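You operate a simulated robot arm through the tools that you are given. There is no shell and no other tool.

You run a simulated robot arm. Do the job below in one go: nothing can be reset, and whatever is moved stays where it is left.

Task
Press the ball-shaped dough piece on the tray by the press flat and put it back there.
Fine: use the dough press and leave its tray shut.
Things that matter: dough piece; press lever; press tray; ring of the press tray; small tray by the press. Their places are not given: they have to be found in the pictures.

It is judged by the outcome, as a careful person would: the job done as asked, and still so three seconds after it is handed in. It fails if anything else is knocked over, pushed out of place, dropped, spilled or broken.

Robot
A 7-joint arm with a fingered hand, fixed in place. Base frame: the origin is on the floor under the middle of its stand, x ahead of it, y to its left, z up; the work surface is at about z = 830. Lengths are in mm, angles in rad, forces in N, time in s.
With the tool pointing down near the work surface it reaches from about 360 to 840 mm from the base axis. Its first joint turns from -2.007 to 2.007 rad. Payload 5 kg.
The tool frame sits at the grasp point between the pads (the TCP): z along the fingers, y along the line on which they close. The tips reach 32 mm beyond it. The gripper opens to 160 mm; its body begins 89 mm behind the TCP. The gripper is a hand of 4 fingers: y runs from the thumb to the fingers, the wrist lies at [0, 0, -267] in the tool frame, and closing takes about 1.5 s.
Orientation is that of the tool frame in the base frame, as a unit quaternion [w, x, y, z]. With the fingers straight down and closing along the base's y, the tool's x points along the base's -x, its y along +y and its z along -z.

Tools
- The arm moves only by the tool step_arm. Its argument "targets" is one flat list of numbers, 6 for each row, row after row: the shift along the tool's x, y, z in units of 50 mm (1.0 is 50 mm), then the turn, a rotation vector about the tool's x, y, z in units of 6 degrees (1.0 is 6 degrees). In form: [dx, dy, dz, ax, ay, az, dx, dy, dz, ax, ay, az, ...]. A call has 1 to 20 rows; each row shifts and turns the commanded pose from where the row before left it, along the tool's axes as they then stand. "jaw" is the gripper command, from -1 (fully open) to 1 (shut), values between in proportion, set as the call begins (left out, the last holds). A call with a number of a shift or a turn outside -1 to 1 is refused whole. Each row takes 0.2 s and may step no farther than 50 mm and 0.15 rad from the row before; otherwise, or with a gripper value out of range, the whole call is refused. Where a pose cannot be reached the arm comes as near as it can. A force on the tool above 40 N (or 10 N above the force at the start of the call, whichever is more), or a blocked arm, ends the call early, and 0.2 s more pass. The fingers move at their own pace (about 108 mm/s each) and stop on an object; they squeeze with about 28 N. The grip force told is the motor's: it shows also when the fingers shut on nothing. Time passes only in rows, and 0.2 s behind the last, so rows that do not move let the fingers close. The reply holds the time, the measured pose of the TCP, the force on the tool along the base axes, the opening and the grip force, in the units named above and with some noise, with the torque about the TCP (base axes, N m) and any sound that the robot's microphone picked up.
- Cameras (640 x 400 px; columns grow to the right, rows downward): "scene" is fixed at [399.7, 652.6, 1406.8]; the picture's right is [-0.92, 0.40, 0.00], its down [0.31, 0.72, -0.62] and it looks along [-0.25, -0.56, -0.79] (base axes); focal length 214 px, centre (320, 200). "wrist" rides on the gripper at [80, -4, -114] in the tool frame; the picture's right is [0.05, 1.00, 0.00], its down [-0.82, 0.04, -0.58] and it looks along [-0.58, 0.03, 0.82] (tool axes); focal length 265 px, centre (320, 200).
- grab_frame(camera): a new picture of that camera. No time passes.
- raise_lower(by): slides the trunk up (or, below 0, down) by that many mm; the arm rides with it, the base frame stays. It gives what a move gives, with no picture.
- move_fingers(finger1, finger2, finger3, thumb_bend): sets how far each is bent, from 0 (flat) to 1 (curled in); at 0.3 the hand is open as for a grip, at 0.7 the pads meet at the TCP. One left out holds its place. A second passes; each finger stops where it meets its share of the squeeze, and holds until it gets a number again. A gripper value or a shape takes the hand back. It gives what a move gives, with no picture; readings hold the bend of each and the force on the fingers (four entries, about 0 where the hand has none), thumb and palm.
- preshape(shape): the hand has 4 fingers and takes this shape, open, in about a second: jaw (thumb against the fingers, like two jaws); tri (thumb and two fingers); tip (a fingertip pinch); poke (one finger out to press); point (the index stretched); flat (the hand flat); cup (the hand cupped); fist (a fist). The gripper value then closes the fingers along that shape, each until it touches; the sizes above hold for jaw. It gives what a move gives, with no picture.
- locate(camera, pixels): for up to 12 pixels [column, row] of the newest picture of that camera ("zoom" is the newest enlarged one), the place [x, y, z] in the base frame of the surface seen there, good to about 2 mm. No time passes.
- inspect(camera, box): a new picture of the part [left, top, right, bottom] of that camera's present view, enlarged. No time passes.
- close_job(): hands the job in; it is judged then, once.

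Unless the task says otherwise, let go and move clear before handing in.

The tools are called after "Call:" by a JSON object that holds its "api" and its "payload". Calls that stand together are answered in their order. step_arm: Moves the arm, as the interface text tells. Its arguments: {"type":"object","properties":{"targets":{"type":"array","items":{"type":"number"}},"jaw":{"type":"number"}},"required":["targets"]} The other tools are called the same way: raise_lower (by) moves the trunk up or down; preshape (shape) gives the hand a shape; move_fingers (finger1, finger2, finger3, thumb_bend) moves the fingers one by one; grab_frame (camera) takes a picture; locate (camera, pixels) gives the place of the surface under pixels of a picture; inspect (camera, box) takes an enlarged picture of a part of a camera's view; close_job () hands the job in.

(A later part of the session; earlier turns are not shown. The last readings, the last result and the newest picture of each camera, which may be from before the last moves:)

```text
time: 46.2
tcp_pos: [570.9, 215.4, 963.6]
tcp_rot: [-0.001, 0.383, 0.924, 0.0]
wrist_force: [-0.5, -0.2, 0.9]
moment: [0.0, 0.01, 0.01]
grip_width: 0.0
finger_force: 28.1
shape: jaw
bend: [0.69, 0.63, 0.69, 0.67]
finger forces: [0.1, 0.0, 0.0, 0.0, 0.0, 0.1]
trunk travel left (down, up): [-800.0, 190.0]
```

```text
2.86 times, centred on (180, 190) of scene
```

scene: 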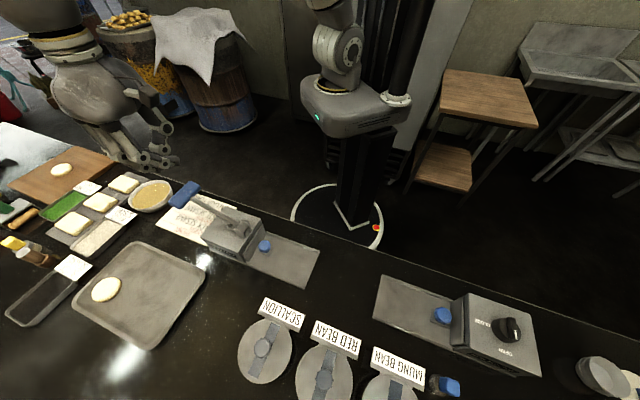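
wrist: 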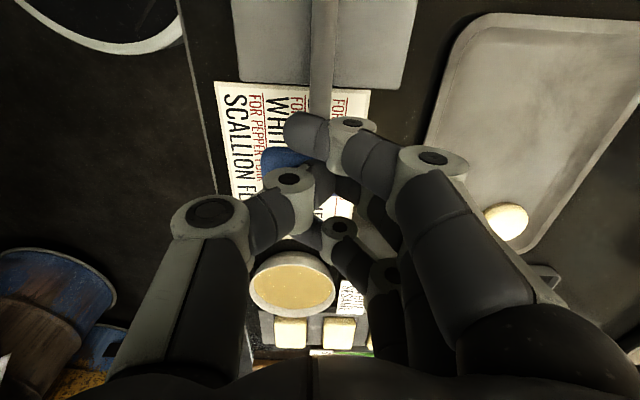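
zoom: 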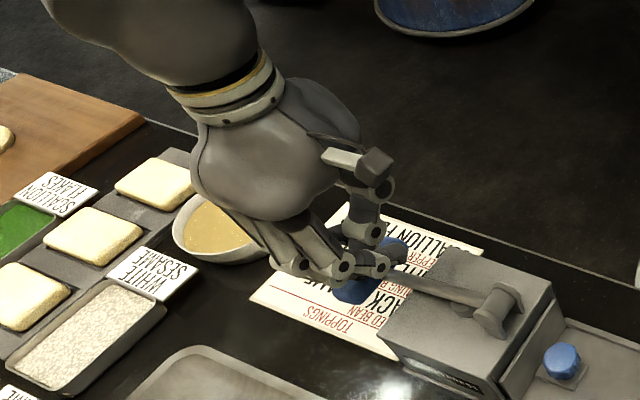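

Call:
{"api": "step_arm", "payload": {"targets": [-0.04, 0, 0.1, 0, 0, 0, -0.04, 0, 0.1, 0, 0, 0, 0, 0, 0.08, 0, 0, 0, 0, 0, 0.06, 0, 0, 0, 0, 0, 0, 0, 0, 0]}}

Call:
{"api": "inspect", "payload": {"camera": "scene", "box": [130, 160, 270, 270]}}

Call:
{"api": "grab_frame", "payload": {"camera": "wrist"}}

```text
time: 47.4
tcp_pos: [576.4, 210.7, 950.1]
tcp_rot: [0.004, 0.384, 0.923, 0.002]
wrist_force: [9.4, -3.2, 39.1]
moment: [0.39, -0.48, -0.13]
grip_width: 0.0
finger_force: 27.7
shape: jaw
bend: [0.69, 0.68, 0.69, 0.68]
finger forces: [0.0, 63.7, 0.0, 0.1, 0.0, 0.0]
trunk travel left (down, up): [-800.0, 190.0]
```

```text
3.64 times, centred on (200, 215) of scene
```

zoom: 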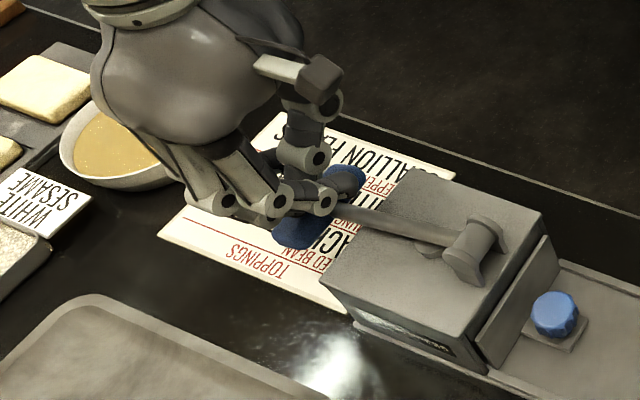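

```text
taken
```

wrist: 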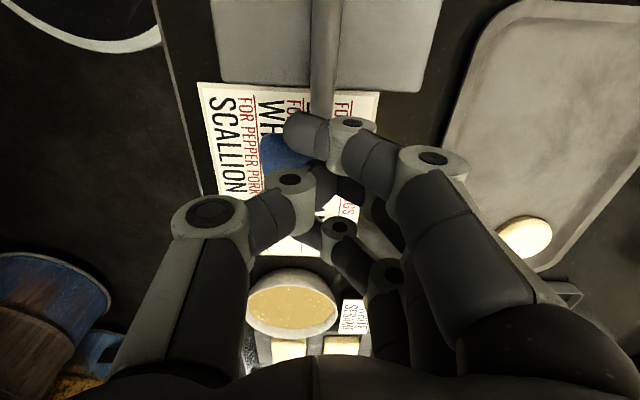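

At TCP z 950 the resistance jumped to 39 N with the lever near its lowest. I locate rod and grip to read the lever's angle.

Call:
{"api": "locate", "payload": {"camera": "zoom", "pixels": [[370, 217], [400, 225], [440, 235], [470, 235], [290, 235], [345, 180], [340, 210], [345, 260], [400, 170], [430, 245]]}}

Call:
{"api": "locate", "payload": {"camera": "wrist", "pixels": [[326, 30], [325, 60], [324, 90], [323, 105], [280, 150], [270, 140], [290, 165], [230, 85]]}}

```text
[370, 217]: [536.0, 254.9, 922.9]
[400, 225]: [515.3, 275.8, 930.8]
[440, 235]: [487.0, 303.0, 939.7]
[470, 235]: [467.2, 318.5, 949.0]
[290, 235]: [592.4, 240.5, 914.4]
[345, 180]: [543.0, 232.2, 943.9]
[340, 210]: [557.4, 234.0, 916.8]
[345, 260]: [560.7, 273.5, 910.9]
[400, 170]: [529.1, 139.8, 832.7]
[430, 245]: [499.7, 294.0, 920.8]
```

```text
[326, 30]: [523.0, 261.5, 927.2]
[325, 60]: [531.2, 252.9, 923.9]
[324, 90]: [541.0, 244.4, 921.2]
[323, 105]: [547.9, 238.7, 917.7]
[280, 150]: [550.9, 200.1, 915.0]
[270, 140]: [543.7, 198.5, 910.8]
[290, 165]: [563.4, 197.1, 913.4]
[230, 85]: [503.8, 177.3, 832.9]
```

The rod now slopes down about 14° and rests at the box's rear edge: the lever is fully down. I hold it there for a second so that the dough is pressed through.

Call:
{"api": "step_arm", "payload": {"targets": [0, 0, 0, 0, 0, 0, 0, 0, 0, 0, 0, 0, 0, 0, 0, 0, 0, 0, 0, 0, 0, 0, 0, 0, 0, 0, 0, 0, 0, 0]}}

```text
time: 48.6
tcp_pos: [576.6, 210.3, 948.8]
tcp_rot: [0.002, 0.384, 0.923, 0.003]
wrist_force: [11.5, -6.6, 40.9]
moment: [0.33, -0.62, -0.16]
grip_width: 0.0
finger_force: 28.0
shape: jaw
bend: [0.69, 0.68, 0.69, 0.68]
finger forces: [0.0, 67.7, 0.1, 0.0, 0.0, 0.0]
trunk travel left (down, up): [-800.0, 190.0]
```

Held at about 41 N against the stop. Now I raise the hand and see whether the lever comes back up by itself.

Call:
{"api": "step_arm", "payload": {"targets": [0, 0, -0.1, 0, 0, 0, 0, 0, -0.2, 0, 0, 0, 0, 0, -0.3, 0, 0, 0, 0, 0, -0.4, 0, 0, 0, 0, 0, -0.5, 0, 0, 0, 0, 0, -0.5, 0, 0, 0, 0, 0, -0.5, 0, 0, 0, 0, 0, -0.5, 0, 0, 0]}}

Call:
{"api": "grab_frame", "payload": {"camera": "wrist"}}

Call:
{"api": "inspect", "payload": {"camera": "scene", "box": [130, 160, 290, 280]}}

```text
time: 50.4
tcp_pos: [573.8, 210.1, 1096.6]
tcp_rot: [-0.001, 0.383, 0.924, 0.0]
wrist_force: [-0.5, 0.2, -0.6]
moment: [0.02, 0.0, -0.01]
grip_width: 0.0
finger_force: 28.2
shape: jaw
bend: [0.69, 0.63, 0.69, 0.68]
finger forces: [0.1, 0.0, 0.0, 0.0, 0.1, 0.0]
trunk travel left (down, up): [-800.0, 190.0]
```

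```text
taken
```

wrist: 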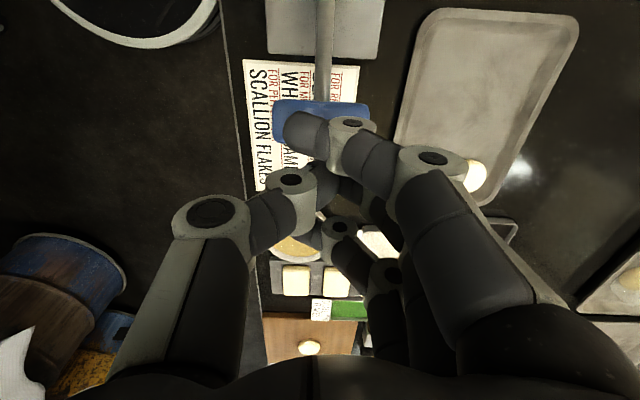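

```text
3.33 times, centred on (210, 220) of scene
```

zoom: 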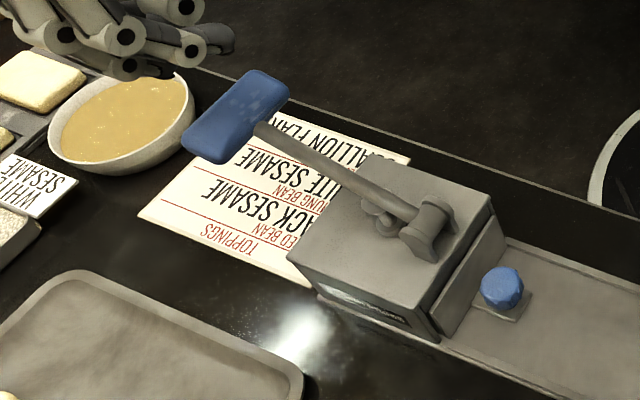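

The lever has sprung back up by itself. Now I go back over the knob (about [435,351]) to draw the tray out, shaping the hand as before.

Call:
{"api": "step_arm", "payload": {"targets": [0, 0, -0.7, 0, 0, 0, 0.656, 0.005, 0, 0, 0, 0, 0.656, 0.005, 0, 0, 0, 0, 0.656, 0.005, 0, 0, 0, 0, 0.656, 0.005, 0, 0, 0, 0, 0.656, 0.005, 0, 0, 0, 0, 0.656, 0.005, 0, 0, 0, 0]}}

Call:
{"api": "move_fingers", "payload": {"finger1": 0.4, "finger2": 0.45, "finger3": 0.4, "thumb_bend": 0.45}}

Call:
{"api": "step_arm", "payload": {"targets": [0, 0, 0.6, 0, 0, 0, 0, 0, 0.7, 0, 0, 0, 0, 0, 0.7, 0, 0, 0, 0, 0, 0.6, 0, 0, 0, 0, 0, 0, 0, 0, 0]}}

Call:
{"api": "grab_frame", "payload": {"camera": "wrist"}}

Call:
{"api": "inspect", "payload": {"camera": "scene", "box": [180, 150, 340, 290]}}

```text
time: 52.0
tcp_pos: [436.8, 353.1, 1131.4]
tcp_rot: [-0.001, 0.383, 0.924, 0.0]
wrist_force: [0.9, 0.4, -0.2]
moment: [-0.03, -0.04, -0.02]
grip_width: 0.0
finger_force: 28.4
shape: jaw
bend: [0.69, 0.63, 0.69, 0.68]
finger forces: [0.0, 0.0, 0.1, 0.1, 0.0, 0.0]
trunk travel left (down, up): [-800.0, 190.0]
```

```text
time: 53.0
tcp_pos: [436.0, 353.4, 1131.9]
tcp_rot: [0.0, 0.383, 0.924, 0.0]
wrist_force: [-0.2, 0.3, 0.5]
moment: [0.02, 0.0, -0.01]
grip_width: 120.5
finger_force: 0.0
shape: fingers
bend: [0.4, 0.45, 0.4, 0.45]
finger forces: [0.1, 0.1, 0.0, 0.0, 0.1, 0.1]
trunk travel left (down, up): [-800.0, 190.0]
```

```text
time: 54.2
tcp_pos: [437.0, 352.3, 1003.1]
tcp_rot: [0.0, 0.384, 0.923, 0.001]
wrist_force: [1.7, 0.5, 0.1]
moment: [-0.02, -0.01, 0.0]
grip_width: 120.5
finger_force: 0.1
shape: fingers
bend: [0.4, 0.45, 0.4, 0.45]
finger forces: [0.2, 0.0, 0.0, 0.0, 0.0, 0.0]
trunk travel left (down, up): [-800.0, 190.0]
```

```text
taken
```

wrist: 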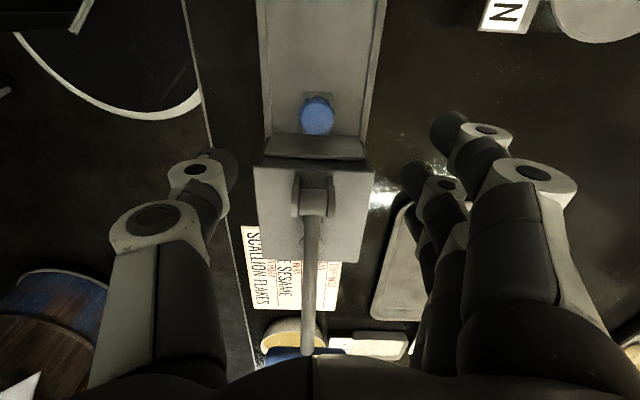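

```text
2.86 times, centred on (260, 220) of scene
```

zoom: 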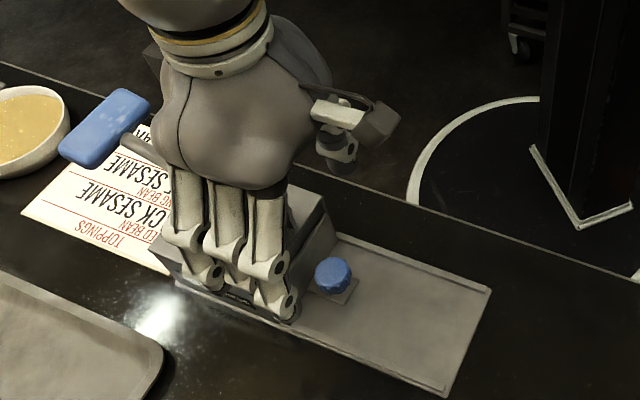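

Call:
{"api": "locate", "payload": {"camera": "wrist", "pixels": [[318, 115], [304, 116], [332, 117], [318, 101], [318, 130], [318, 150], [440, 130], [420, 180], [312, 185], [312, 205], [275, 170], [365, 172]]}}

```text
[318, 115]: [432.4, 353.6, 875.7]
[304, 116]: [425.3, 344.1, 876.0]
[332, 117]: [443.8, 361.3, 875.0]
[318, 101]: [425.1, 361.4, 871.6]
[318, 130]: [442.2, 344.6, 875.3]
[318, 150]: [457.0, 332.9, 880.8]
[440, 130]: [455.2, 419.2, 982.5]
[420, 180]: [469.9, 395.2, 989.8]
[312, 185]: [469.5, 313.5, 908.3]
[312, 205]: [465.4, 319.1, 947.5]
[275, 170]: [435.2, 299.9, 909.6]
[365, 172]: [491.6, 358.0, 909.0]
```

The knob centre is about [434.5,351.5], matching the hand. I descend around it to z ≈ 879 as before and pinch.

Call:
{"api": "step_arm", "payload": {"targets": [0, -0.02, 0.7, 0, 0, 0, 0, 0, 0.7, 0, 0, 0, 0, 0, 0.6, 0, 0, 0, 0, 0, 0.3, 0, 0, 0, 0, 0, 0.18, 0, 0, 0, 0, 0, 0, 0, 0, 0]}}

Call:
{"api": "grab_frame", "payload": {"camera": "wrist"}}

```text
time: 55.6
tcp_pos: [436.9, 352.7, 876.1]
tcp_rot: [0.0, 0.383, 0.924, 0.001]
wrist_force: [-0.5, 0.9, -0.3]
moment: [0.0, 0.0, -0.03]
grip_width: 120.6
finger_force: 0.0
shape: fingers
bend: [0.4, 0.45, 0.4, 0.45]
finger forces: [0.0, 0.0, 0.0, 0.0, 0.1, 0.0]
trunk travel left (down, up): [-800.0, 190.0]
```

```text
taken
```

wrist: 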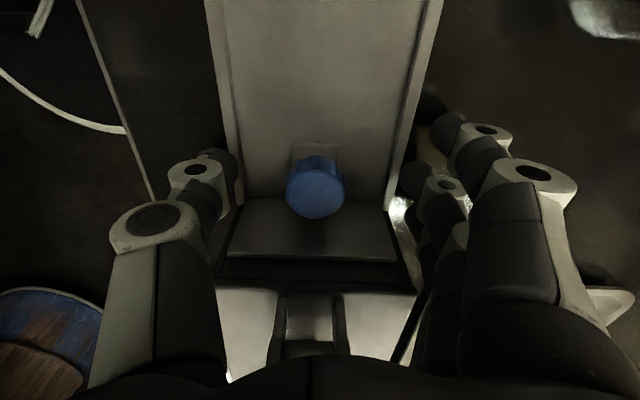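

Call:
{"api": "step_arm", "payload": {"targets": [0, -0.035, 0, 0, 0, 0, 0, 0, 0, 0, 0, 0]}}

Call:
{"api": "move_fingers", "payload": {"finger2": 0.75, "thumb_bend": 0.75}}

Call:
{"api": "grab_frame", "payload": {"camera": "wrist"}}

```text
time: 56.2
tcp_pos: [435.5, 351.0, 877.4]
tcp_rot: [-0.001, 0.383, 0.924, 0.0]
wrist_force: [0.5, 0.1, 0.4]
moment: [0.0, 0.02, 0.02]
grip_width: 120.7
finger_force: 0.0
shape: fingers
bend: [0.4, 0.45, 0.4, 0.45]
finger forces: [0.1, 0.1, 0.0, 0.1, 0.0, 0.0]
trunk travel left (down, up): [-800.0, 190.0]
```

```text
time: 57.2
tcp_pos: [435.5, 349.5, 876.4]
tcp_rot: [-0.001, 0.384, 0.923, -0.001]
wrist_force: [-8.9, -9.2, -17.9]
moment: [-0.09, 0.1, -0.03]
grip_width: 84.8
finger_force: 16.2
shape: fingers
bend: [0.4, 0.64, 0.4, 0.67]
finger forces: [0.0, 8.8, 0.0, 0.0, 23.6, 0.1]
trunk travel left (down, up): [-800.0, 190.0]
```

```text
taken
```

wrist: 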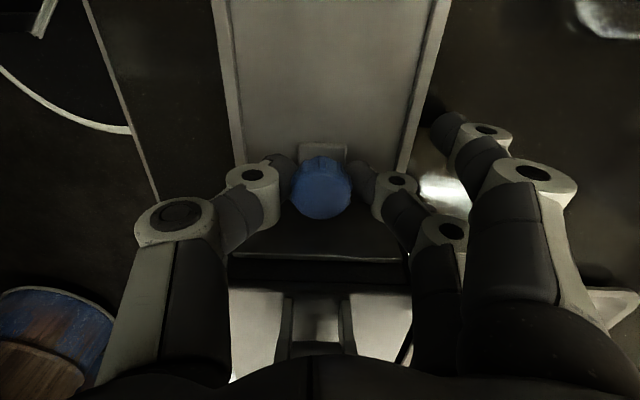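

The knob is pinched again (thumb 23.6 N). I draw the tray out, first 40 mm, and check that it follows.

Call:
{"api": "step_arm", "payload": {"targets": [0.05, -0.03, 0, 0, 0, 0, 0.1, 0, 0, 0, 0, 0, 0.15, 0, 0, 0, 0, 0, 0.2, 0, 0, 0, 0, 0, 0.2, 0, 0, 0, 0, 0, 0.1, 0, 0, 0, 0, 0]}}

Call:
{"api": "grab_frame", "payload": {"camera": "wrist"}}

```text
time: 58.6
tcp_pos: [407.2, 376.4, 876.0]
tcp_rot: [0.0, 0.382, 0.924, -0.001]
wrist_force: [-4.9, -5.5, -17.2]
moment: [0.0, -0.02, 0.02]
grip_width: 84.8
finger_force: 15.3
shape: fingers
bend: [0.4, 0.63, 0.4, 0.67]
finger forces: [0.0, 9.9, 0.1, 0.0, 19.3, 0.1]
trunk travel left (down, up): [-800.0, 190.0]
```

```text
taken
```

wrist: 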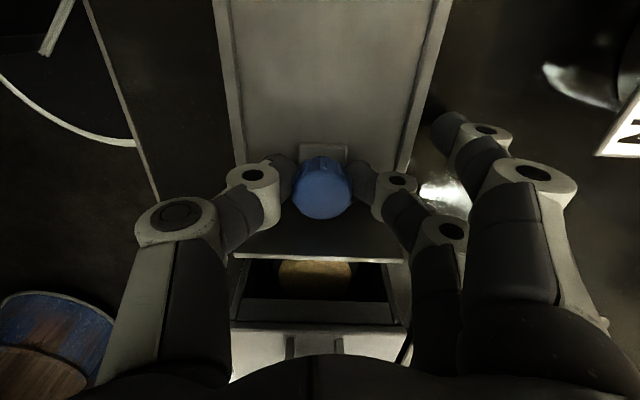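

The tray follows and the flattened dough shows behind the plate. I pull the remaining 80 mm.

Call:
{"api": "step_arm", "payload": {"targets": [0.2, 0, 0, 0, 0, 0, 0.2, 0, 0, 0, 0, 0, 0.2, 0, 0, 0, 0, 0, 0.2, 0, 0, 0, 0, 0, 0.2, 0, 0, 0, 0, 0, 0.2, 0, 0, 0, 0, 0, 0.2, 0, 0, 0, 0, 0, 0.15, 0, 0, 0, 0, 0, 0, 0, 0, 0, 0, 0]}}

Call:
{"api": "grab_frame", "payload": {"camera": "wrist"}}

Call:
{"api": "inspect", "payload": {"camera": "scene", "box": [200, 190, 340, 300]}}

```text
time: 60.6
tcp_pos: [350.0, 432.2, 875.3]
tcp_rot: [0.0, 0.382, 0.924, 0.0]
wrist_force: [-4.1, -3.1, -13.8]
moment: [0.02, 0.0, 0.01]
grip_width: 83.8
finger_force: 14.2
shape: fingers
bend: [0.4, 0.63, 0.4, 0.67]
finger forces: [0.0, 9.5, 0.0, 0.1, 18.2, 0.0]
trunk travel left (down, up): [-800.0, 190.0]
```

```text
taken
```

wrist: 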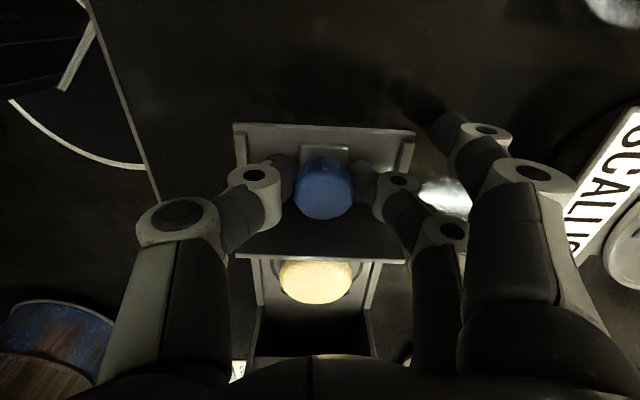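

```text
3.64 times, centred on (270, 245) of scene
```

zoom: 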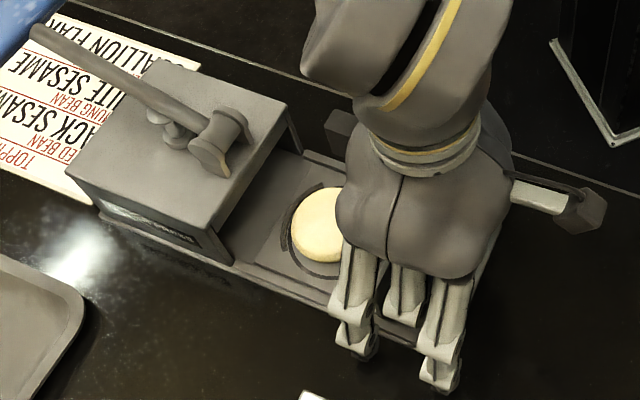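

The tray is out and the dough is flat in the ring. I let go of the knob and rise straight up.

Call:
{"api": "move_fingers", "payload": {"finger2": 0.45, "thumb_bend": 0.45}}

Call:
{"api": "step_arm", "payload": {"targets": [0, 0, -0.2, 0, 0, 0, 0, 0, -0.6, 0, 0, 0, 0, 0, -0.8, 0, 0, 0, 0, 0, -0.8, 0, 0, 0, 0, 0, -0.6, 0, 0, 0, -0.5, 0, 0, 0, 0, 0, -0.6, 0, 0, 0, 0, 0, -0.7, 0, 0, 0, 0, 0, 0, 0, 0, 0, 0, 0]}}

Call:
{"api": "grab_frame", "payload": {"camera": "wrist"}}

Call:
{"api": "inspect", "payload": {"camera": "scene", "box": [200, 190, 340, 300]}}

```text
time: 61.6
tcp_pos: [350.8, 431.3, 876.1]
tcp_rot: [0.0, 0.382, 0.924, 0.001]
wrist_force: [-0.1, -0.3, 0.5]
moment: [0.04, -0.01, 0.01]
grip_width: 120.6
finger_force: 0.1
shape: fingers
bend: [0.4, 0.45, 0.4, 0.45]
finger forces: [0.0, 0.0, 0.0, 0.1, 0.0, 0.1]
trunk travel left (down, up): [-800.0, 190.0]
```

```text
time: 63.6
tcp_pos: [414.1, 367.6, 1027.2]
tcp_rot: [0.001, 0.382, 0.924, -0.001]
wrist_force: [0.0, 0.0, -0.2]
moment: [-0.01, -0.03, 0.0]
grip_width: 120.8
finger_force: 0.1
shape: fingers
bend: [0.4, 0.45, 0.4, 0.45]
finger forces: [0.0, 0.1, 0.0, 0.0, 0.1, 0.0]
trunk travel left (down, up): [-800.0, 190.0]
```

```text
taken
```

wrist: 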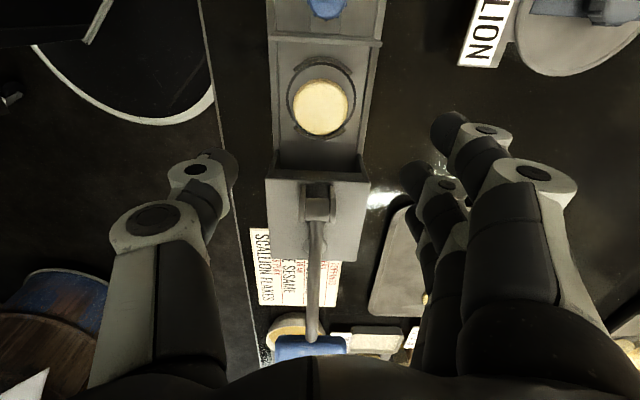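

```text
3.64 times, centred on (270, 245) of scene
```

zoom: 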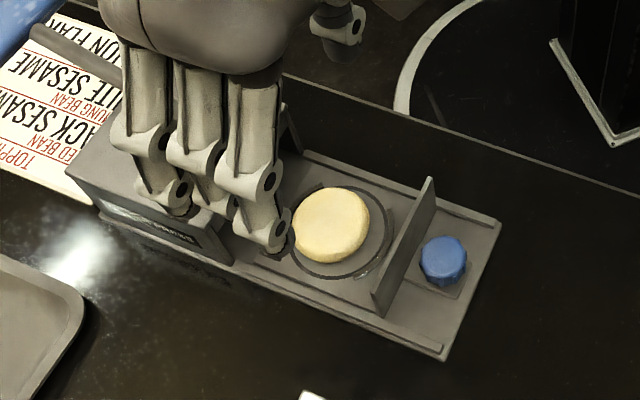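

The dough is now a flat disc in the ring. I measure its thickness and edges.

Call:
{"api": "inspect", "payload": {"camera": "wrist", "box": [260, 40, 380, 170]}}

Call:
{"api": "locate", "payload": {"camera": "wrist", "pixels": [[320, 105], [296, 105], [346, 105], [320, 84], [320, 131], [290, 100], [352, 100], [320, 76], [300, 90], [340, 90], [320, 40], [320, 60]]}}

Call:
{"api": "locate", "payload": {"camera": "wrist", "pixels": [[286, 95], [355, 97], [320, 64], [294, 108], [348, 108], [320, 134], [308, 132], [335, 130]]}}

```text
3.08 times, centred on (320, 105) of wrist
```

zoom: 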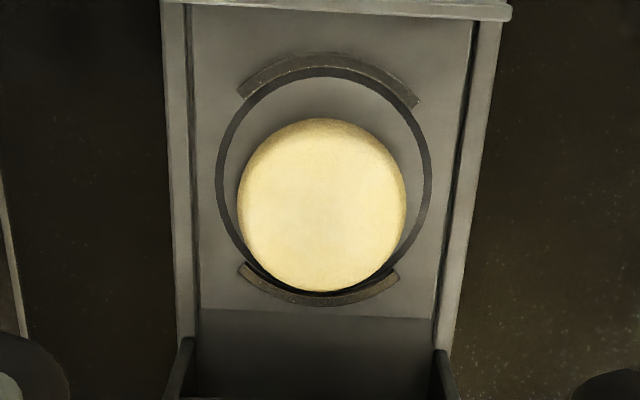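

```text
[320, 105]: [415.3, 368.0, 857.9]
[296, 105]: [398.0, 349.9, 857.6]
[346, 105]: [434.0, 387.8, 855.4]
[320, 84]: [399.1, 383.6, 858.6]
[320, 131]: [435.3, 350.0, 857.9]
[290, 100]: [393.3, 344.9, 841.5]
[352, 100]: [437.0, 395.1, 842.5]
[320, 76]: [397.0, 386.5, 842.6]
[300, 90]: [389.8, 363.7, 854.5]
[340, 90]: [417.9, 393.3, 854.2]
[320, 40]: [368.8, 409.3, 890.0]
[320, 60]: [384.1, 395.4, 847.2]
```

```text
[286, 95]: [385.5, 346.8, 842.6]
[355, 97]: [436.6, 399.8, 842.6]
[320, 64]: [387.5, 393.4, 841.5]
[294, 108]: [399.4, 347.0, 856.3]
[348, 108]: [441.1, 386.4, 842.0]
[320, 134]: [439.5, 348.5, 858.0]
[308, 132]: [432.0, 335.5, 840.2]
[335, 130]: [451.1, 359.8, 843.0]
```

The disc is 15 mm thick (top z 858, like the other flat piece), about 57 mm wide, centred near [419,366.5]. I will pinch it in the ring's side gaps with thumb and middle finger, outer fingers kept clear of the raised arcs; first down to z ≈ 910.

Call:
{"api": "step_arm", "payload": {"targets": [-0.08, 0.05, 0.5, 0, 0, 0, 0, 0, 0.7, 0, 0, 0, 0, 0, 0.7, 0, 0, 0, 0, 0, 0.44, 0, 0, 0, 0, 0, 0, 0, 0, 0]}}

Call:
{"api": "grab_frame", "payload": {"camera": "wrist"}}

```text
time: 64.8
tcp_pos: [420.6, 366.7, 910.2]
tcp_rot: [0.0, 0.384, 0.923, 0.001]
wrist_force: [0.0, 0.2, -0.8]
moment: [-0.03, 0.02, 0.02]
grip_width: 120.7
finger_force: 0.1
shape: fingers
bend: [0.4, 0.45, 0.4, 0.45]
finger forces: [0.0, 0.0, 0.1, 0.1, 0.1, 0.0]
trunk travel left (down, up): [-800.0, 190.0]
```

```text
taken
```

wrist: 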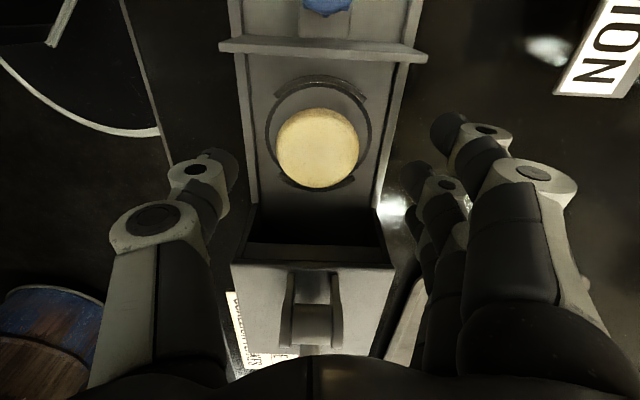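

Call:
{"api": "locate", "payload": {"camera": "wrist", "pixels": [[318, 148], [278, 148], [357, 150], [318, 112], [318, 186], [275, 150], [361, 152], [228, 175], [420, 175], [300, 120], [318, 108], [318, 190]]}}

Call:
{"api": "inspect", "payload": {"camera": "wrist", "box": [220, 70, 420, 220]}}

```text
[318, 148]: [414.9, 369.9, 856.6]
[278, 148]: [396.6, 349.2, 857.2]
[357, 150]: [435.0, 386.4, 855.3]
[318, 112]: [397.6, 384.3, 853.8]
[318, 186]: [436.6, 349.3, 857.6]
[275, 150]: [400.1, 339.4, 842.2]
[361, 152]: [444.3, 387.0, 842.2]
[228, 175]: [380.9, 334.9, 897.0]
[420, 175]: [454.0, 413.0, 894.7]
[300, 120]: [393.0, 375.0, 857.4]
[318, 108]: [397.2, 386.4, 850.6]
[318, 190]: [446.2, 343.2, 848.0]
```

```text
2.67 times, centred on (320, 145) of wrist
```

zoom: 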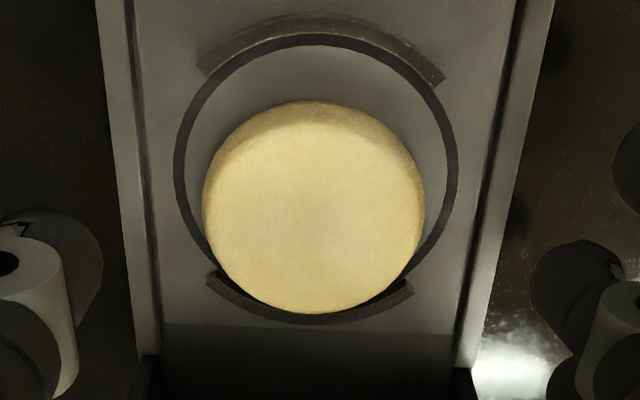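

The disc centre is about [417,366.8] and the hand is 3–5 mm too far to the finger side. I correct that and lower to z ≈ 876, tips just above the tray floor.

Call:
{"api": "step_arm", "payload": {"targets": [0.04, -0.08, 0.2, 0, 0, 0, 0, 0, 0.3, 0, 0, 0, 0, 0, 0.18, 0, 0, 0, 0, 0, 0, 0, 0, 0]}}

Call:
{"api": "grab_frame", "payload": {"camera": "wrist"}}

Call:
{"api": "inspect", "payload": {"camera": "scene", "box": [210, 200, 330, 300]}}

```text
time: 65.8
tcp_pos: [415.9, 366.6, 876.0]
tcp_rot: [0.0, 0.383, 0.924, 0.001]
wrist_force: [-0.1, 1.3, 0.4]
moment: [0.0, -0.04, 0.03]
grip_width: 120.8
finger_force: 0.1
shape: fingers
bend: [0.4, 0.45, 0.4, 0.45]
finger forces: [0.0, 0.0, 0.0, 0.1, 0.0, 0.0]
trunk travel left (down, up): [-800.0, 190.0]
```

```text
taken
```

wrist: 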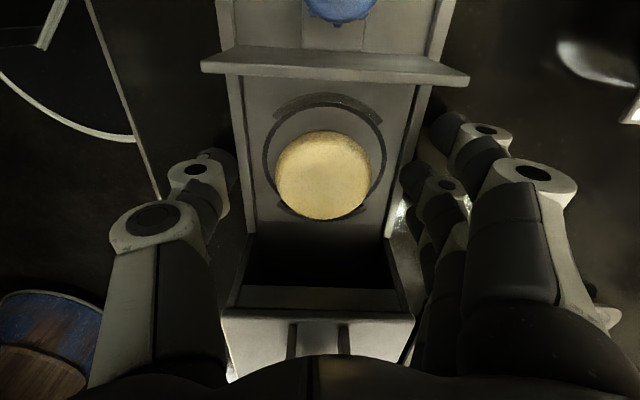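

```text
4.00 times, centred on (270, 250) of scene
```

zoom: 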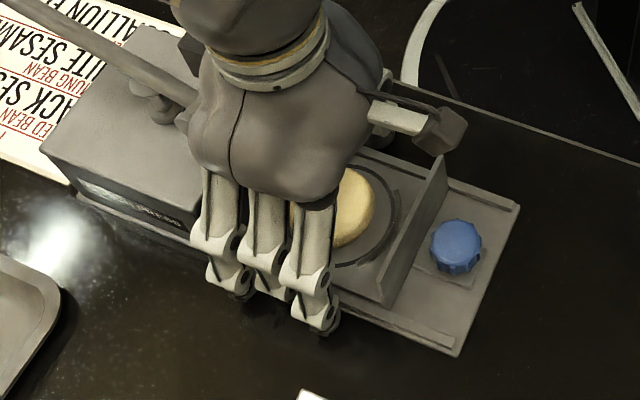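

No contact and well centred. I close thumb and middle finger on the disc.

Call:
{"api": "move_fingers", "payload": {"finger2": 0.65, "thumb_bend": 0.65}}

Call:
{"api": "grab_frame", "payload": {"camera": "wrist"}}

```text
time: 66.8
tcp_pos: [415.3, 365.5, 878.2]
tcp_rot: [0.001, 0.383, 0.924, 0.002]
wrist_force: [-4.1, -4.1, 22.5]
moment: [-0.37, 0.34, -0.02]
grip_width: 94.9
finger_force: 15.8
shape: fingers
bend: [0.4, 0.51, 0.4, 0.62]
finger forces: [0.1, 8.6, 0.0, 0.1, 23.2, 0.0]
trunk travel left (down, up): [-800.0, 190.0]
```

```text
taken
```

wrist: 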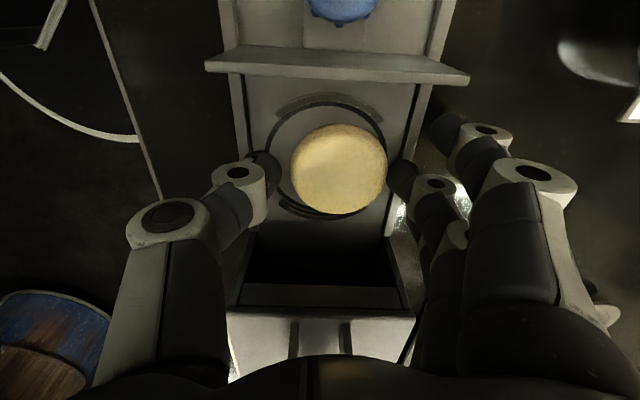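

The upward force of 22 N says a tip is bearing on the tray, and the disc was pushed a little toward the finger side. I ease up 4 mm and then close again.

Call:
{"api": "move_fingers", "payload": {"finger2": 0.49, "thumb_bend": 0.54}}

Call:
{"api": "step_arm", "payload": {"targets": [0, 0.06, -0.08, 0, 0, 0, 0, 0, 0, 0, 0, 0]}}

Call:
{"api": "grab_frame", "payload": {"camera": "wrist"}}

Call:
{"api": "locate", "payload": {"camera": "wrist", "pixels": [[338, 170], [296, 175], [382, 175], [338, 135], [338, 208], [275, 165], [270, 175], [395, 180], [400, 175], [405, 190]]}}

```text
time: 68.0
tcp_pos: [417.3, 367.8, 879.3]
tcp_rot: [0.001, 0.384, 0.923, 0.004]
wrist_force: [1.1, 0.3, 24.8]
moment: [-0.64, 0.62, 0.02]
grip_width: 99.0
finger_force: 13.4
shape: fingers
bend: [0.4, 0.49, 0.4, 0.56]
finger forces: [0.0, 0.1, 0.0, 0.0, 26.9, 0.0]
trunk travel left (down, up): [-800.0, 190.0]
stopped: the force on the tool passed its limit at 40 N (the readings are from after the stop); the commanded pose is now the measured one
```

```text
time: 68.6
tcp_pos: [417.9, 368.3, 881.3]
tcp_rot: [0.0, 0.383, 0.924, 0.0]
wrist_force: [0.5, 0.4, 2.8]
moment: [-0.06, 0.02, -0.02]
grip_width: 100.2
finger_force: 0.9
shape: fingers
bend: [0.4, 0.49, 0.4, 0.55]
finger forces: [0.1, 0.1, 0.0, 0.0, 2.9, 0.0]
trunk travel left (down, up): [-800.0, 190.0]
```

```text
taken
```

wrist: 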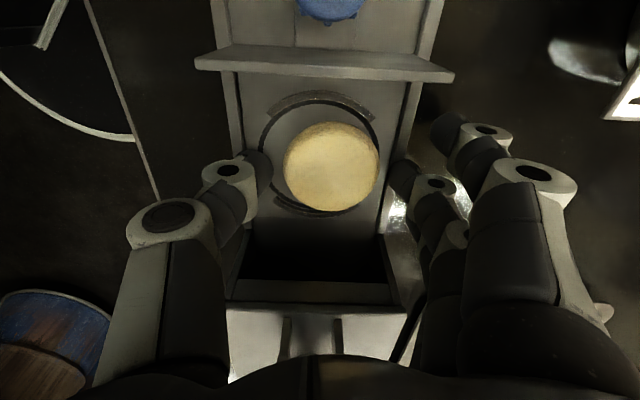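

```text
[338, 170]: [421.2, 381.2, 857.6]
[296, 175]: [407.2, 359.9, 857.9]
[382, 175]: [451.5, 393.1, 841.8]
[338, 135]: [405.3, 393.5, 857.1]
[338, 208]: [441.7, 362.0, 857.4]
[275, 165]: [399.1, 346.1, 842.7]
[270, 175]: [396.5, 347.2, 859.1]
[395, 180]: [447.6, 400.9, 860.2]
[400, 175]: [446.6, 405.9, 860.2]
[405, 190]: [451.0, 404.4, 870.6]
```

The thumb reaches lower in this bend mode and bears on the tray floor; the disc has shifted to about l 563 but lies flat. The "jaw" shape closed cleanly at this height before, so I raise, take that shape, and approach again.

Call:
{"api": "step_arm", "payload": {"targets": [0, 0, -0.2, 0, 0, 0, 0, 0, -0.5, 0, 0, 0, 0, 0, -0.6, 0, 0, 0]}}

Call:
{"api": "preshape", "payload": {"shape": "jaw"}}

Call:
{"api": "step_arm", "payload": {"targets": [0, 0, 0, 0, 0, 0, 0, 0, 0, 0, 0, 0, 0, 0, 0, 0, 0, 0], "jaw": -0.1}}

Call:
{"api": "grab_frame", "payload": {"camera": "wrist"}}

```text
time: 69.4
tcp_pos: [417.8, 367.5, 945.5]
tcp_rot: [0.0, 0.383, 0.924, 0.001]
wrist_force: [0.8, -0.8, 0.6]
moment: [0.03, 0.0, -0.03]
grip_width: 102.5
finger_force: 0.1
shape: fingers
bend: [0.4, 0.49, 0.4, 0.54]
finger forces: [0.1, 0.0, 0.1, 0.1, 0.0, 0.0]
trunk travel left (down, up): [-800.0, 190.0]
```

```text
time: 70.3
tcp_pos: [418.7, 367.7, 944.4]
tcp_rot: [-0.001, 0.383, 0.924, 0.001]
wrist_force: [-0.5, -1.1, -0.1]
moment: [-0.03, 0.0, 0.0]
grip_width: 160.0
finger_force: 0.2
shape: jaw
bend: [0.3, 0.3, 0.3, 0.3]
finger forces: [0.0, 0.0, 0.0, 0.0, 0.0, 0.1]
trunk travel left (down, up): [-800.0, 190.0]
```

```text
time: 71.1
tcp_pos: [418.6, 367.0, 942.4]
tcp_rot: [0.0, 0.383, 0.924, 0.001]
wrist_force: [-0.7, 0.5, 0.7]
moment: [-0.01, 0.02, -0.01]
grip_width: 88.8
finger_force: 0.0
shape: jaw
bend: [0.72, 0.72, 0.72, 0.7]
finger forces: [0.0, 0.0, 0.1, 0.0, 0.1, 0.0]
trunk travel left (down, up): [-800.0, 190.0]
```

```text
taken
```

wrist: 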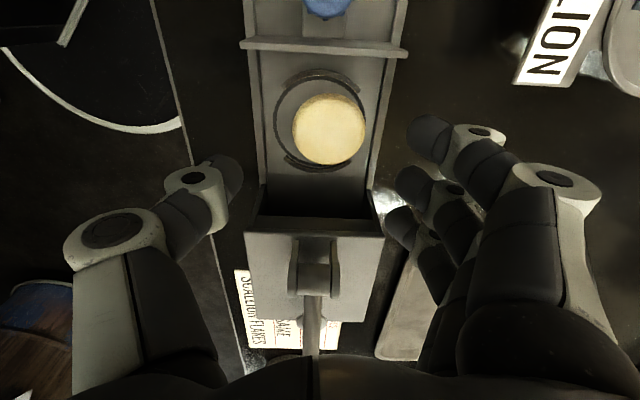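

Call:
{"api": "inspect", "payload": {"camera": "wrist", "box": [250, 60, 400, 180]}}

Call:
{"api": "locate", "payload": {"camera": "wrist", "pixels": [[328, 130], [296, 130], [362, 132], [328, 97], [328, 162], [294, 130], [365, 132], [240, 175], [400, 180], [425, 135], [385, 220], [320, 75]]}}

```text
3.33 times, centred on (325, 120) of wrist
```

zoom: 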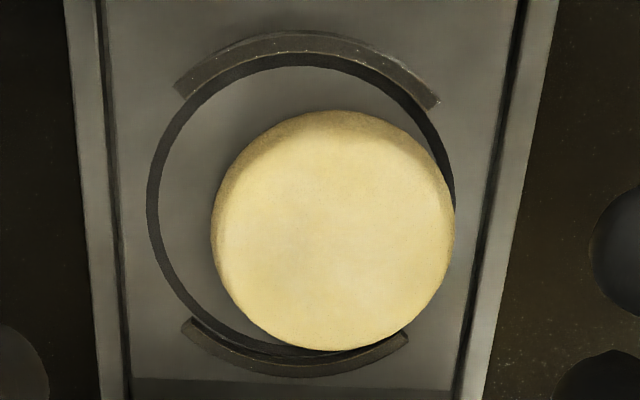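

```text
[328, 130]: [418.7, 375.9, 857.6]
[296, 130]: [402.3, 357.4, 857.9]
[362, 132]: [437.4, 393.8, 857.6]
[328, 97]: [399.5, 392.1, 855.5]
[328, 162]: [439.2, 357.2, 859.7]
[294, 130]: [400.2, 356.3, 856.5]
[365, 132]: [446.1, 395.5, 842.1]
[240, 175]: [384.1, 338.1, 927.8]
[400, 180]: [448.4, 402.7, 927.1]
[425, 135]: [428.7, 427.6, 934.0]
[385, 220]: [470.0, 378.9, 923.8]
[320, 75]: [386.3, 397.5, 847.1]
```

The disc is centred near [420,374]; thumb and fingers sit evenly around that after a 5 mm shift. I lower to z ≈ 879 in jaw shape.

Call:
{"api": "step_arm", "payload": {"targets": [0.07, 0.11, 0.4, 0, 0, 0, 0, 0, 0.4, 0, 0, 0, 0, 0, 0.3, 0, 0, 0, 0, 0, 0.17, 0, 0, 0, 0, 0, 0, 0, 0, 0]}}

Call:
{"api": "grab_frame", "payload": {"camera": "wrist"}}

Call:
{"api": "inspect", "payload": {"camera": "scene", "box": [210, 200, 330, 300]}}

```text
time: 72.3
tcp_pos: [420.1, 375.3, 881.8]
tcp_rot: [0.001, 0.383, 0.924, 0.001]
wrist_force: [-0.9, 0.2, -0.2]
moment: [0.02, -0.01, 0.01]
grip_width: 88.6
finger_force: 0.1
shape: jaw
bend: [0.72, 0.72, 0.72, 0.7]
finger forces: [0.0, 0.1, 0.0, 0.0, 0.0, 0.1]
trunk travel left (down, up): [-800.0, 190.0]
```

```text
taken
```

wrist: 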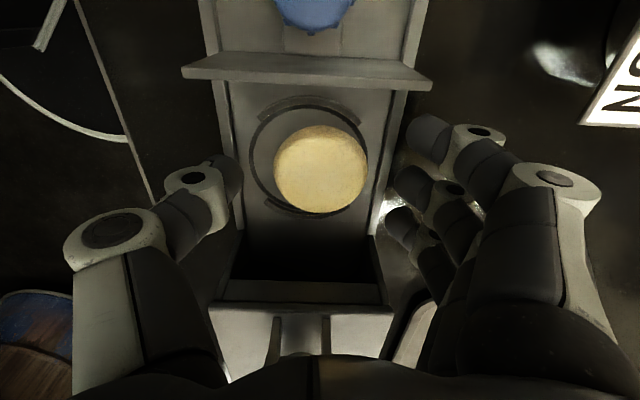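

```text
4.00 times, centred on (270, 250) of scene
```

zoom: 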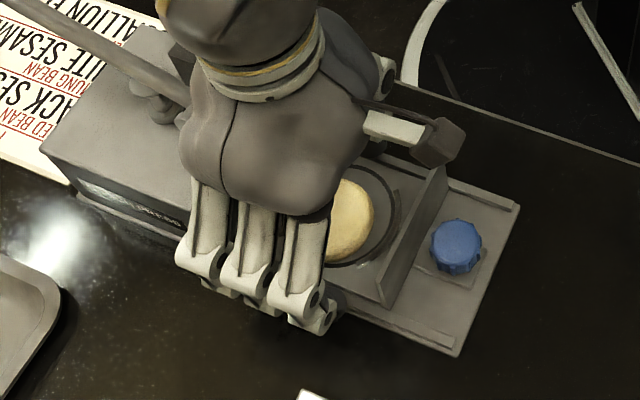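

Well centred without contact. I close most of the way (about 64 mm) to see how the tips stand relative to the disc.

Call:
{"api": "step_arm", "payload": {"targets": [0, 0, 0, 0, 0, 0, 0, 0, 0, 0, 0, 0, 0, 0, 0, 0, 0, 0], "jaw": 0.2}}

Call:
{"api": "grab_frame", "payload": {"camera": "wrist"}}

Call:
{"api": "inspect", "payload": {"camera": "wrist", "box": [200, 80, 440, 260]}}

```text
time: 73.1
tcp_pos: [420.7, 375.4, 881.9]
tcp_rot: [0.0, 0.383, 0.924, 0.001]
wrist_force: [-0.9, 0.1, -0.3]
moment: [0.03, 0.03, 0.0]
grip_width: 64.9
finger_force: 0.0
shape: jaw
bend: [0.73, 0.73, 0.73, 0.7]
finger forces: [0.1, 0.0, 0.0, 0.0, 0.0, 0.0]
trunk travel left (down, up): [-800.0, 190.0]
```

```text
taken
```

wrist: 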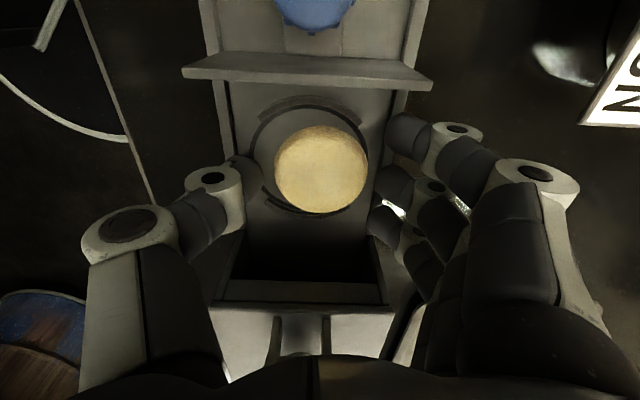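

```text
2.22 times, centred on (320, 170) of wrist
```

zoom: 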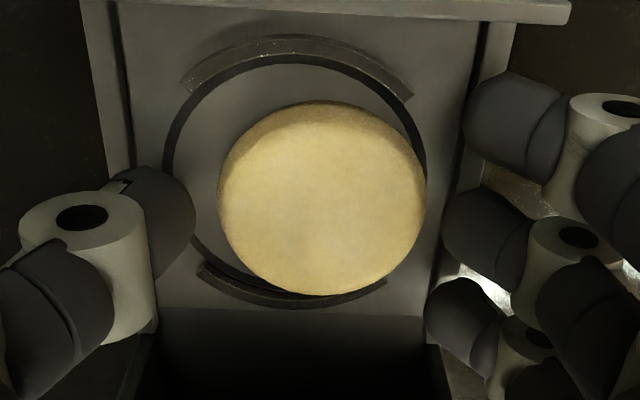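

Call:
{"api": "locate", "payload": {"camera": "zoom", "pixels": [[190, 215], [185, 240], [175, 180], [447, 225], [455, 245], [468, 115], [475, 140], [432, 305], [440, 325], [322, 200], [222, 200], [423, 205]]}}

Call:
{"api": "inspect", "payload": {"camera": "scene", "box": [230, 220, 300, 290]}}

```text
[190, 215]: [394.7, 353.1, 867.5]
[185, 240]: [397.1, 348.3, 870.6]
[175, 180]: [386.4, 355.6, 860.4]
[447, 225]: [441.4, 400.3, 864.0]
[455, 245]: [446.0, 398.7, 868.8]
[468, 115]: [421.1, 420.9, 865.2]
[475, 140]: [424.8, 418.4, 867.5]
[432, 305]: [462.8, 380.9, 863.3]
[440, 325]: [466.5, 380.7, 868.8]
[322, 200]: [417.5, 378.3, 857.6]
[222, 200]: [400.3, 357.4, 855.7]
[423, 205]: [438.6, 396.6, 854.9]
```

```text
5.71 times, centred on (265, 255) of scene
```

zoom: 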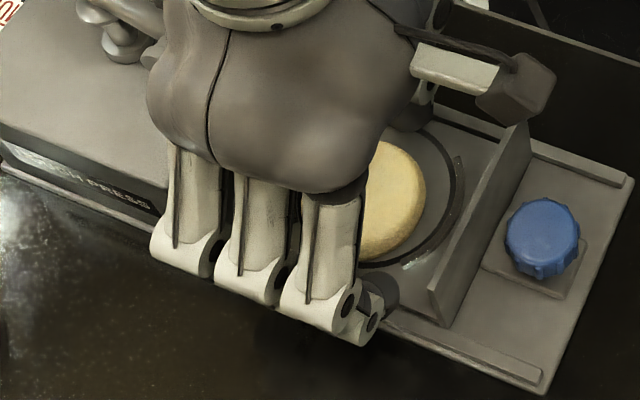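

The tips' front is about at the disc's top (z 860), too high for a safe hold. I go down 5 mm more and check for contact before closing.

Call:
{"api": "step_arm", "payload": {"targets": [0, 0, 0.06, 0, 0, 0, 0, 0, 0.05, 0, 0, 0, 0, 0, 0, 0, 0, 0]}}

```text
time: 73.9
tcp_pos: [419.9, 375.7, 876.9]
tcp_rot: [0.0, 0.383, 0.924, 0.0]
wrist_force: [0.5, 0.4, -0.8]
moment: [0.0, 0.04, 0.0]
grip_width: 64.9
finger_force: 0.1
shape: jaw
bend: [0.73, 0.73, 0.73, 0.7]
finger forces: [0.0, 0.1, 0.0, 0.0, 0.0, 0.0]
trunk travel left (down, up): [-800.0, 190.0]
```

No contact at z 877. I close on the disc.

Call:
{"api": "step_arm", "payload": {"targets": [0, 0, 0, 0, 0, 0, 0, 0, 0, 0, 0, 0, 0, 0, 0, 0, 0, 0, 0, 0, 0, 0, 0, 0], "jaw": 0.5}}

Call:
{"api": "grab_frame", "payload": {"camera": "wrist"}}

Call:
{"api": "inspect", "payload": {"camera": "wrist", "box": [200, 80, 440, 260]}}

```text
time: 74.9
tcp_pos: [420.3, 376.5, 877.3]
tcp_rot: [0.001, 0.383, 0.924, 0.002]
wrist_force: [6.4, 6.7, 4.3]
moment: [0.35, -0.17, -0.25]
grip_width: 44.1
finger_force: 27.3
shape: jaw
bend: [0.73, 0.73, 0.73, 0.7]
finger forces: [11.8, 11.1, 10.8, 0.0, 23.5, 0.0]
trunk travel left (down, up): [-800.0, 190.0]
```

```text
taken
```

wrist: 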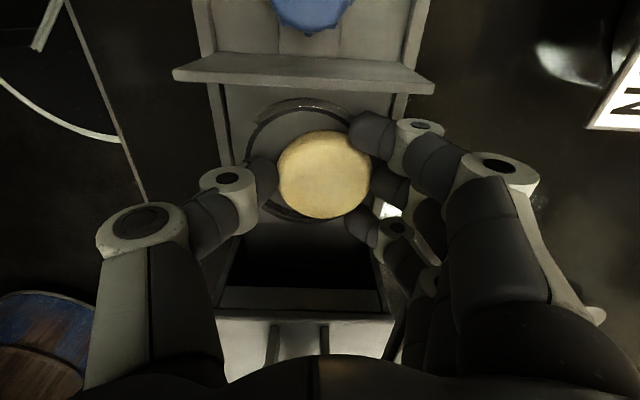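

```text
2.22 times, centred on (320, 170) of wrist
```

zoom: 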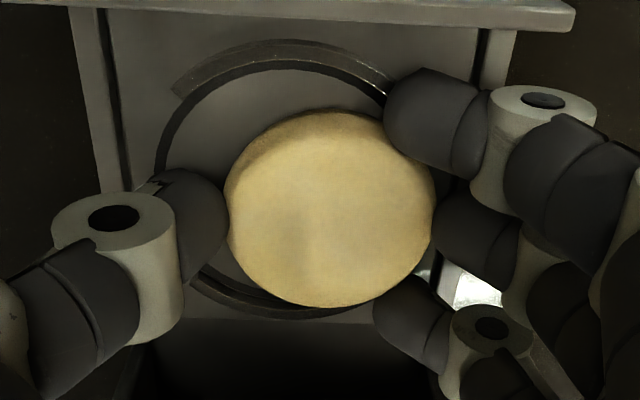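

The disc is held (fingers 11–12 N each, thumb 23.5 N); finger 1 also leans on the end of the front arc. I lift slowly, 10 mm first.

Call:
{"api": "step_arm", "payload": {"targets": [0, 0, -0.05, 0, 0, 0, 0, 0, -0.05, 0, 0, 0, 0, 0, -0.1, 0, 0, 0, 0, 0, -0.1, 0, 0, 0, 0, 0, 0, 0, 0, 0]}}

Call:
{"api": "grab_frame", "payload": {"camera": "wrist"}}

Call:
{"api": "inspect", "payload": {"camera": "scene", "box": [210, 200, 330, 300]}}

```text
time: 76.1
tcp_pos: [420.6, 374.5, 892.6]
tcp_rot: [0.001, 0.382, 0.924, 0.0]
wrist_force: [0.7, 0.0, -0.4]
moment: [-0.03, -0.03, 0.01]
grip_width: 43.6
finger_force: 27.8
shape: jaw
bend: [0.73, 0.73, 0.73, 0.7]
finger forces: [6.5, 9.8, 10.9, 0.0, 26.1, 0.0]
trunk travel left (down, up): [-800.0, 190.0]
```

```text
taken
```

wrist: 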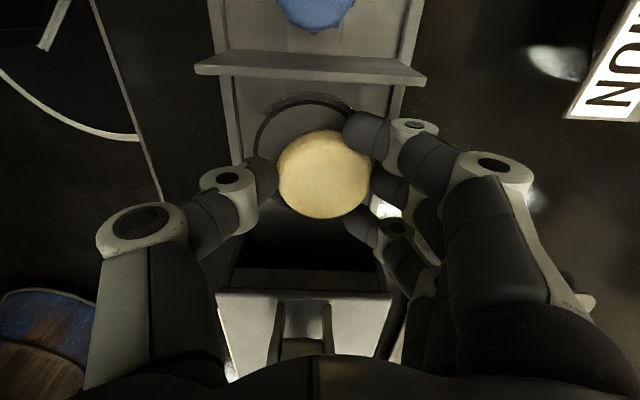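

```text
4.00 times, centred on (270, 250) of scene
```

zoom: 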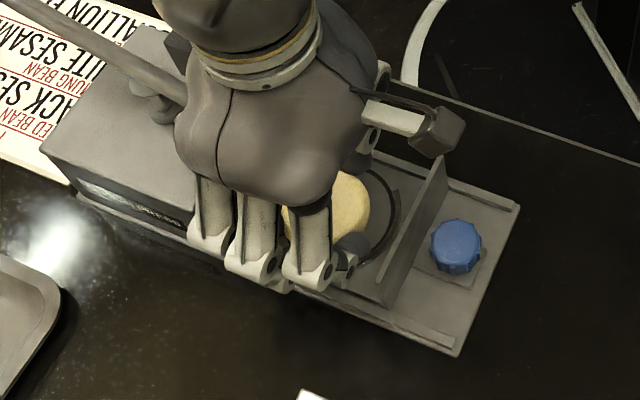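

The disc rises with the hand, forces balanced (6.5/9.8/10.9 against 26). I raise it to z ≈ 1080.

Call:
{"api": "step_arm", "payload": {"targets": [0, 0, -0.3, 0, 0, 0, 0, 0, -0.4, 0, 0, 0, 0, 0, -0.5, 0, 0, 0, 0, 0, -0.5, 0, 0, 0, 0, 0, -0.5, 0, 0, 0, 0, 0, -0.5, 0, 0, 0, 0, 0, -0.5, 0, 0, 0, 0, 0, -0.4, 0, 0, 0, 0, 0, -0.2, 0, 0, 0]}}

Call:
{"api": "grab_frame", "payload": {"camera": "wrist"}}

Call:
{"api": "locate", "payload": {"camera": "wrist", "pixels": [[323, 175], [285, 175], [362, 178], [323, 137], [323, 213], [300, 145], [345, 205]]}}

```text
time: 78.1
tcp_pos: [419.3, 374.6, 1081.6]
tcp_rot: [0.001, 0.382, 0.924, 0.0]
wrist_force: [0.9, -1.0, -0.3]
moment: [0.06, 0.03, -0.03]
grip_width: 43.3
finger_force: 28.0
shape: jaw
bend: [0.73, 0.73, 0.73, 0.7]
finger forces: [6.4, 10.0, 11.1, 0.0, 25.9, 0.0]
trunk travel left (down, up): [-800.0, 190.0]
```

```text
taken
```

wrist: 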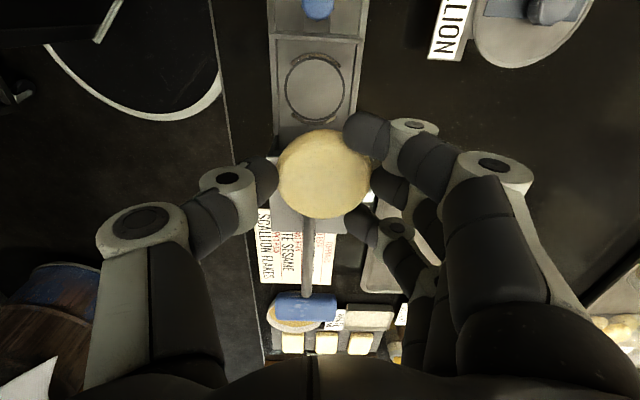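

```text
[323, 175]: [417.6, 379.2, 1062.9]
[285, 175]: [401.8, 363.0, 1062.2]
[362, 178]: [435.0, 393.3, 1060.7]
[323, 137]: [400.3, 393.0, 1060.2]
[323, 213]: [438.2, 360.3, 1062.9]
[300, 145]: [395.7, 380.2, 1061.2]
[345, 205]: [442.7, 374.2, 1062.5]
```

The disc hangs level, top 19 mm below the TCP. I carry it to the small tray, aiming the disc's centre at about [699,359], a bit farther inside than before so that thumb and fingers stay within the rim.

Call:
{"api": "step_arm", "payload": {"targets": [-0.2, 0.18, 0, 0, 0, 0, -0.419, 0.369, 0, 0, 0, 0, -0.419, 0.369, 0, 0, 0, 0, -0.419, 0.369, 0, 0, 0, 0, -0.419, 0.369, 0, 0, 0, 0, -0.419, 0.369, 0, 0, 0, 0, -0.419, 0.369, 0, 0, 0, 0, -0.419, 0.369, 0, 0, 0, 0, -0.419, 0.369, 0, 0, 0, 0, -0.419, 0.369, 0, 0, 0, 0, -0.219, 0.189, 0, 0, 0, 0, 0, 0, 0, 0, 0, 0]}}

Call:
{"api": "grab_frame", "payload": {"camera": "wrist"}}

Call:
{"api": "grab_frame", "payload": {"camera": "scene"}}

```text
time: 80.7
tcp_pos: [697.7, 356.7, 1082.0]
tcp_rot: [0.0, 0.382, 0.924, 0.001]
wrist_force: [0.1, 0.2, -0.3]
moment: [-0.02, 0.01, 0.0]
grip_width: 43.3
finger_force: 27.9
shape: jaw
bend: [0.73, 0.73, 0.73, 0.7]
finger forces: [6.4, 9.9, 11.4, 0.0, 25.6, 0.1]
trunk travel left (down, up): [-800.0, 190.0]
```

```text
taken
```

wrist: 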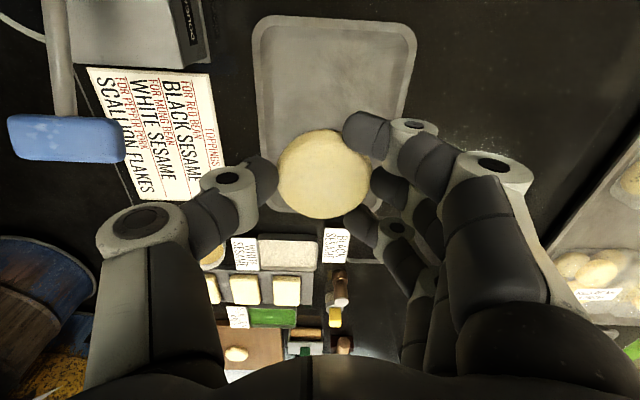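

```text
taken
```

scene: 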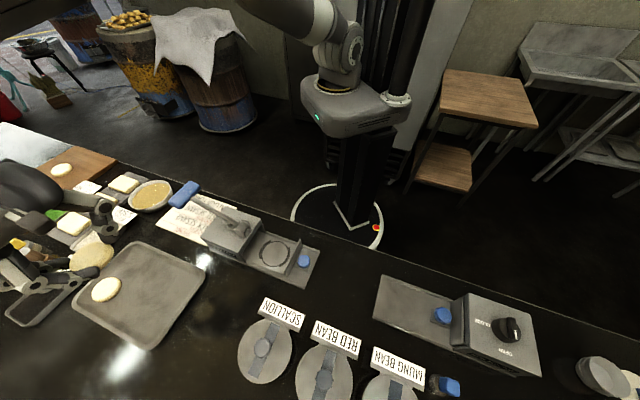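

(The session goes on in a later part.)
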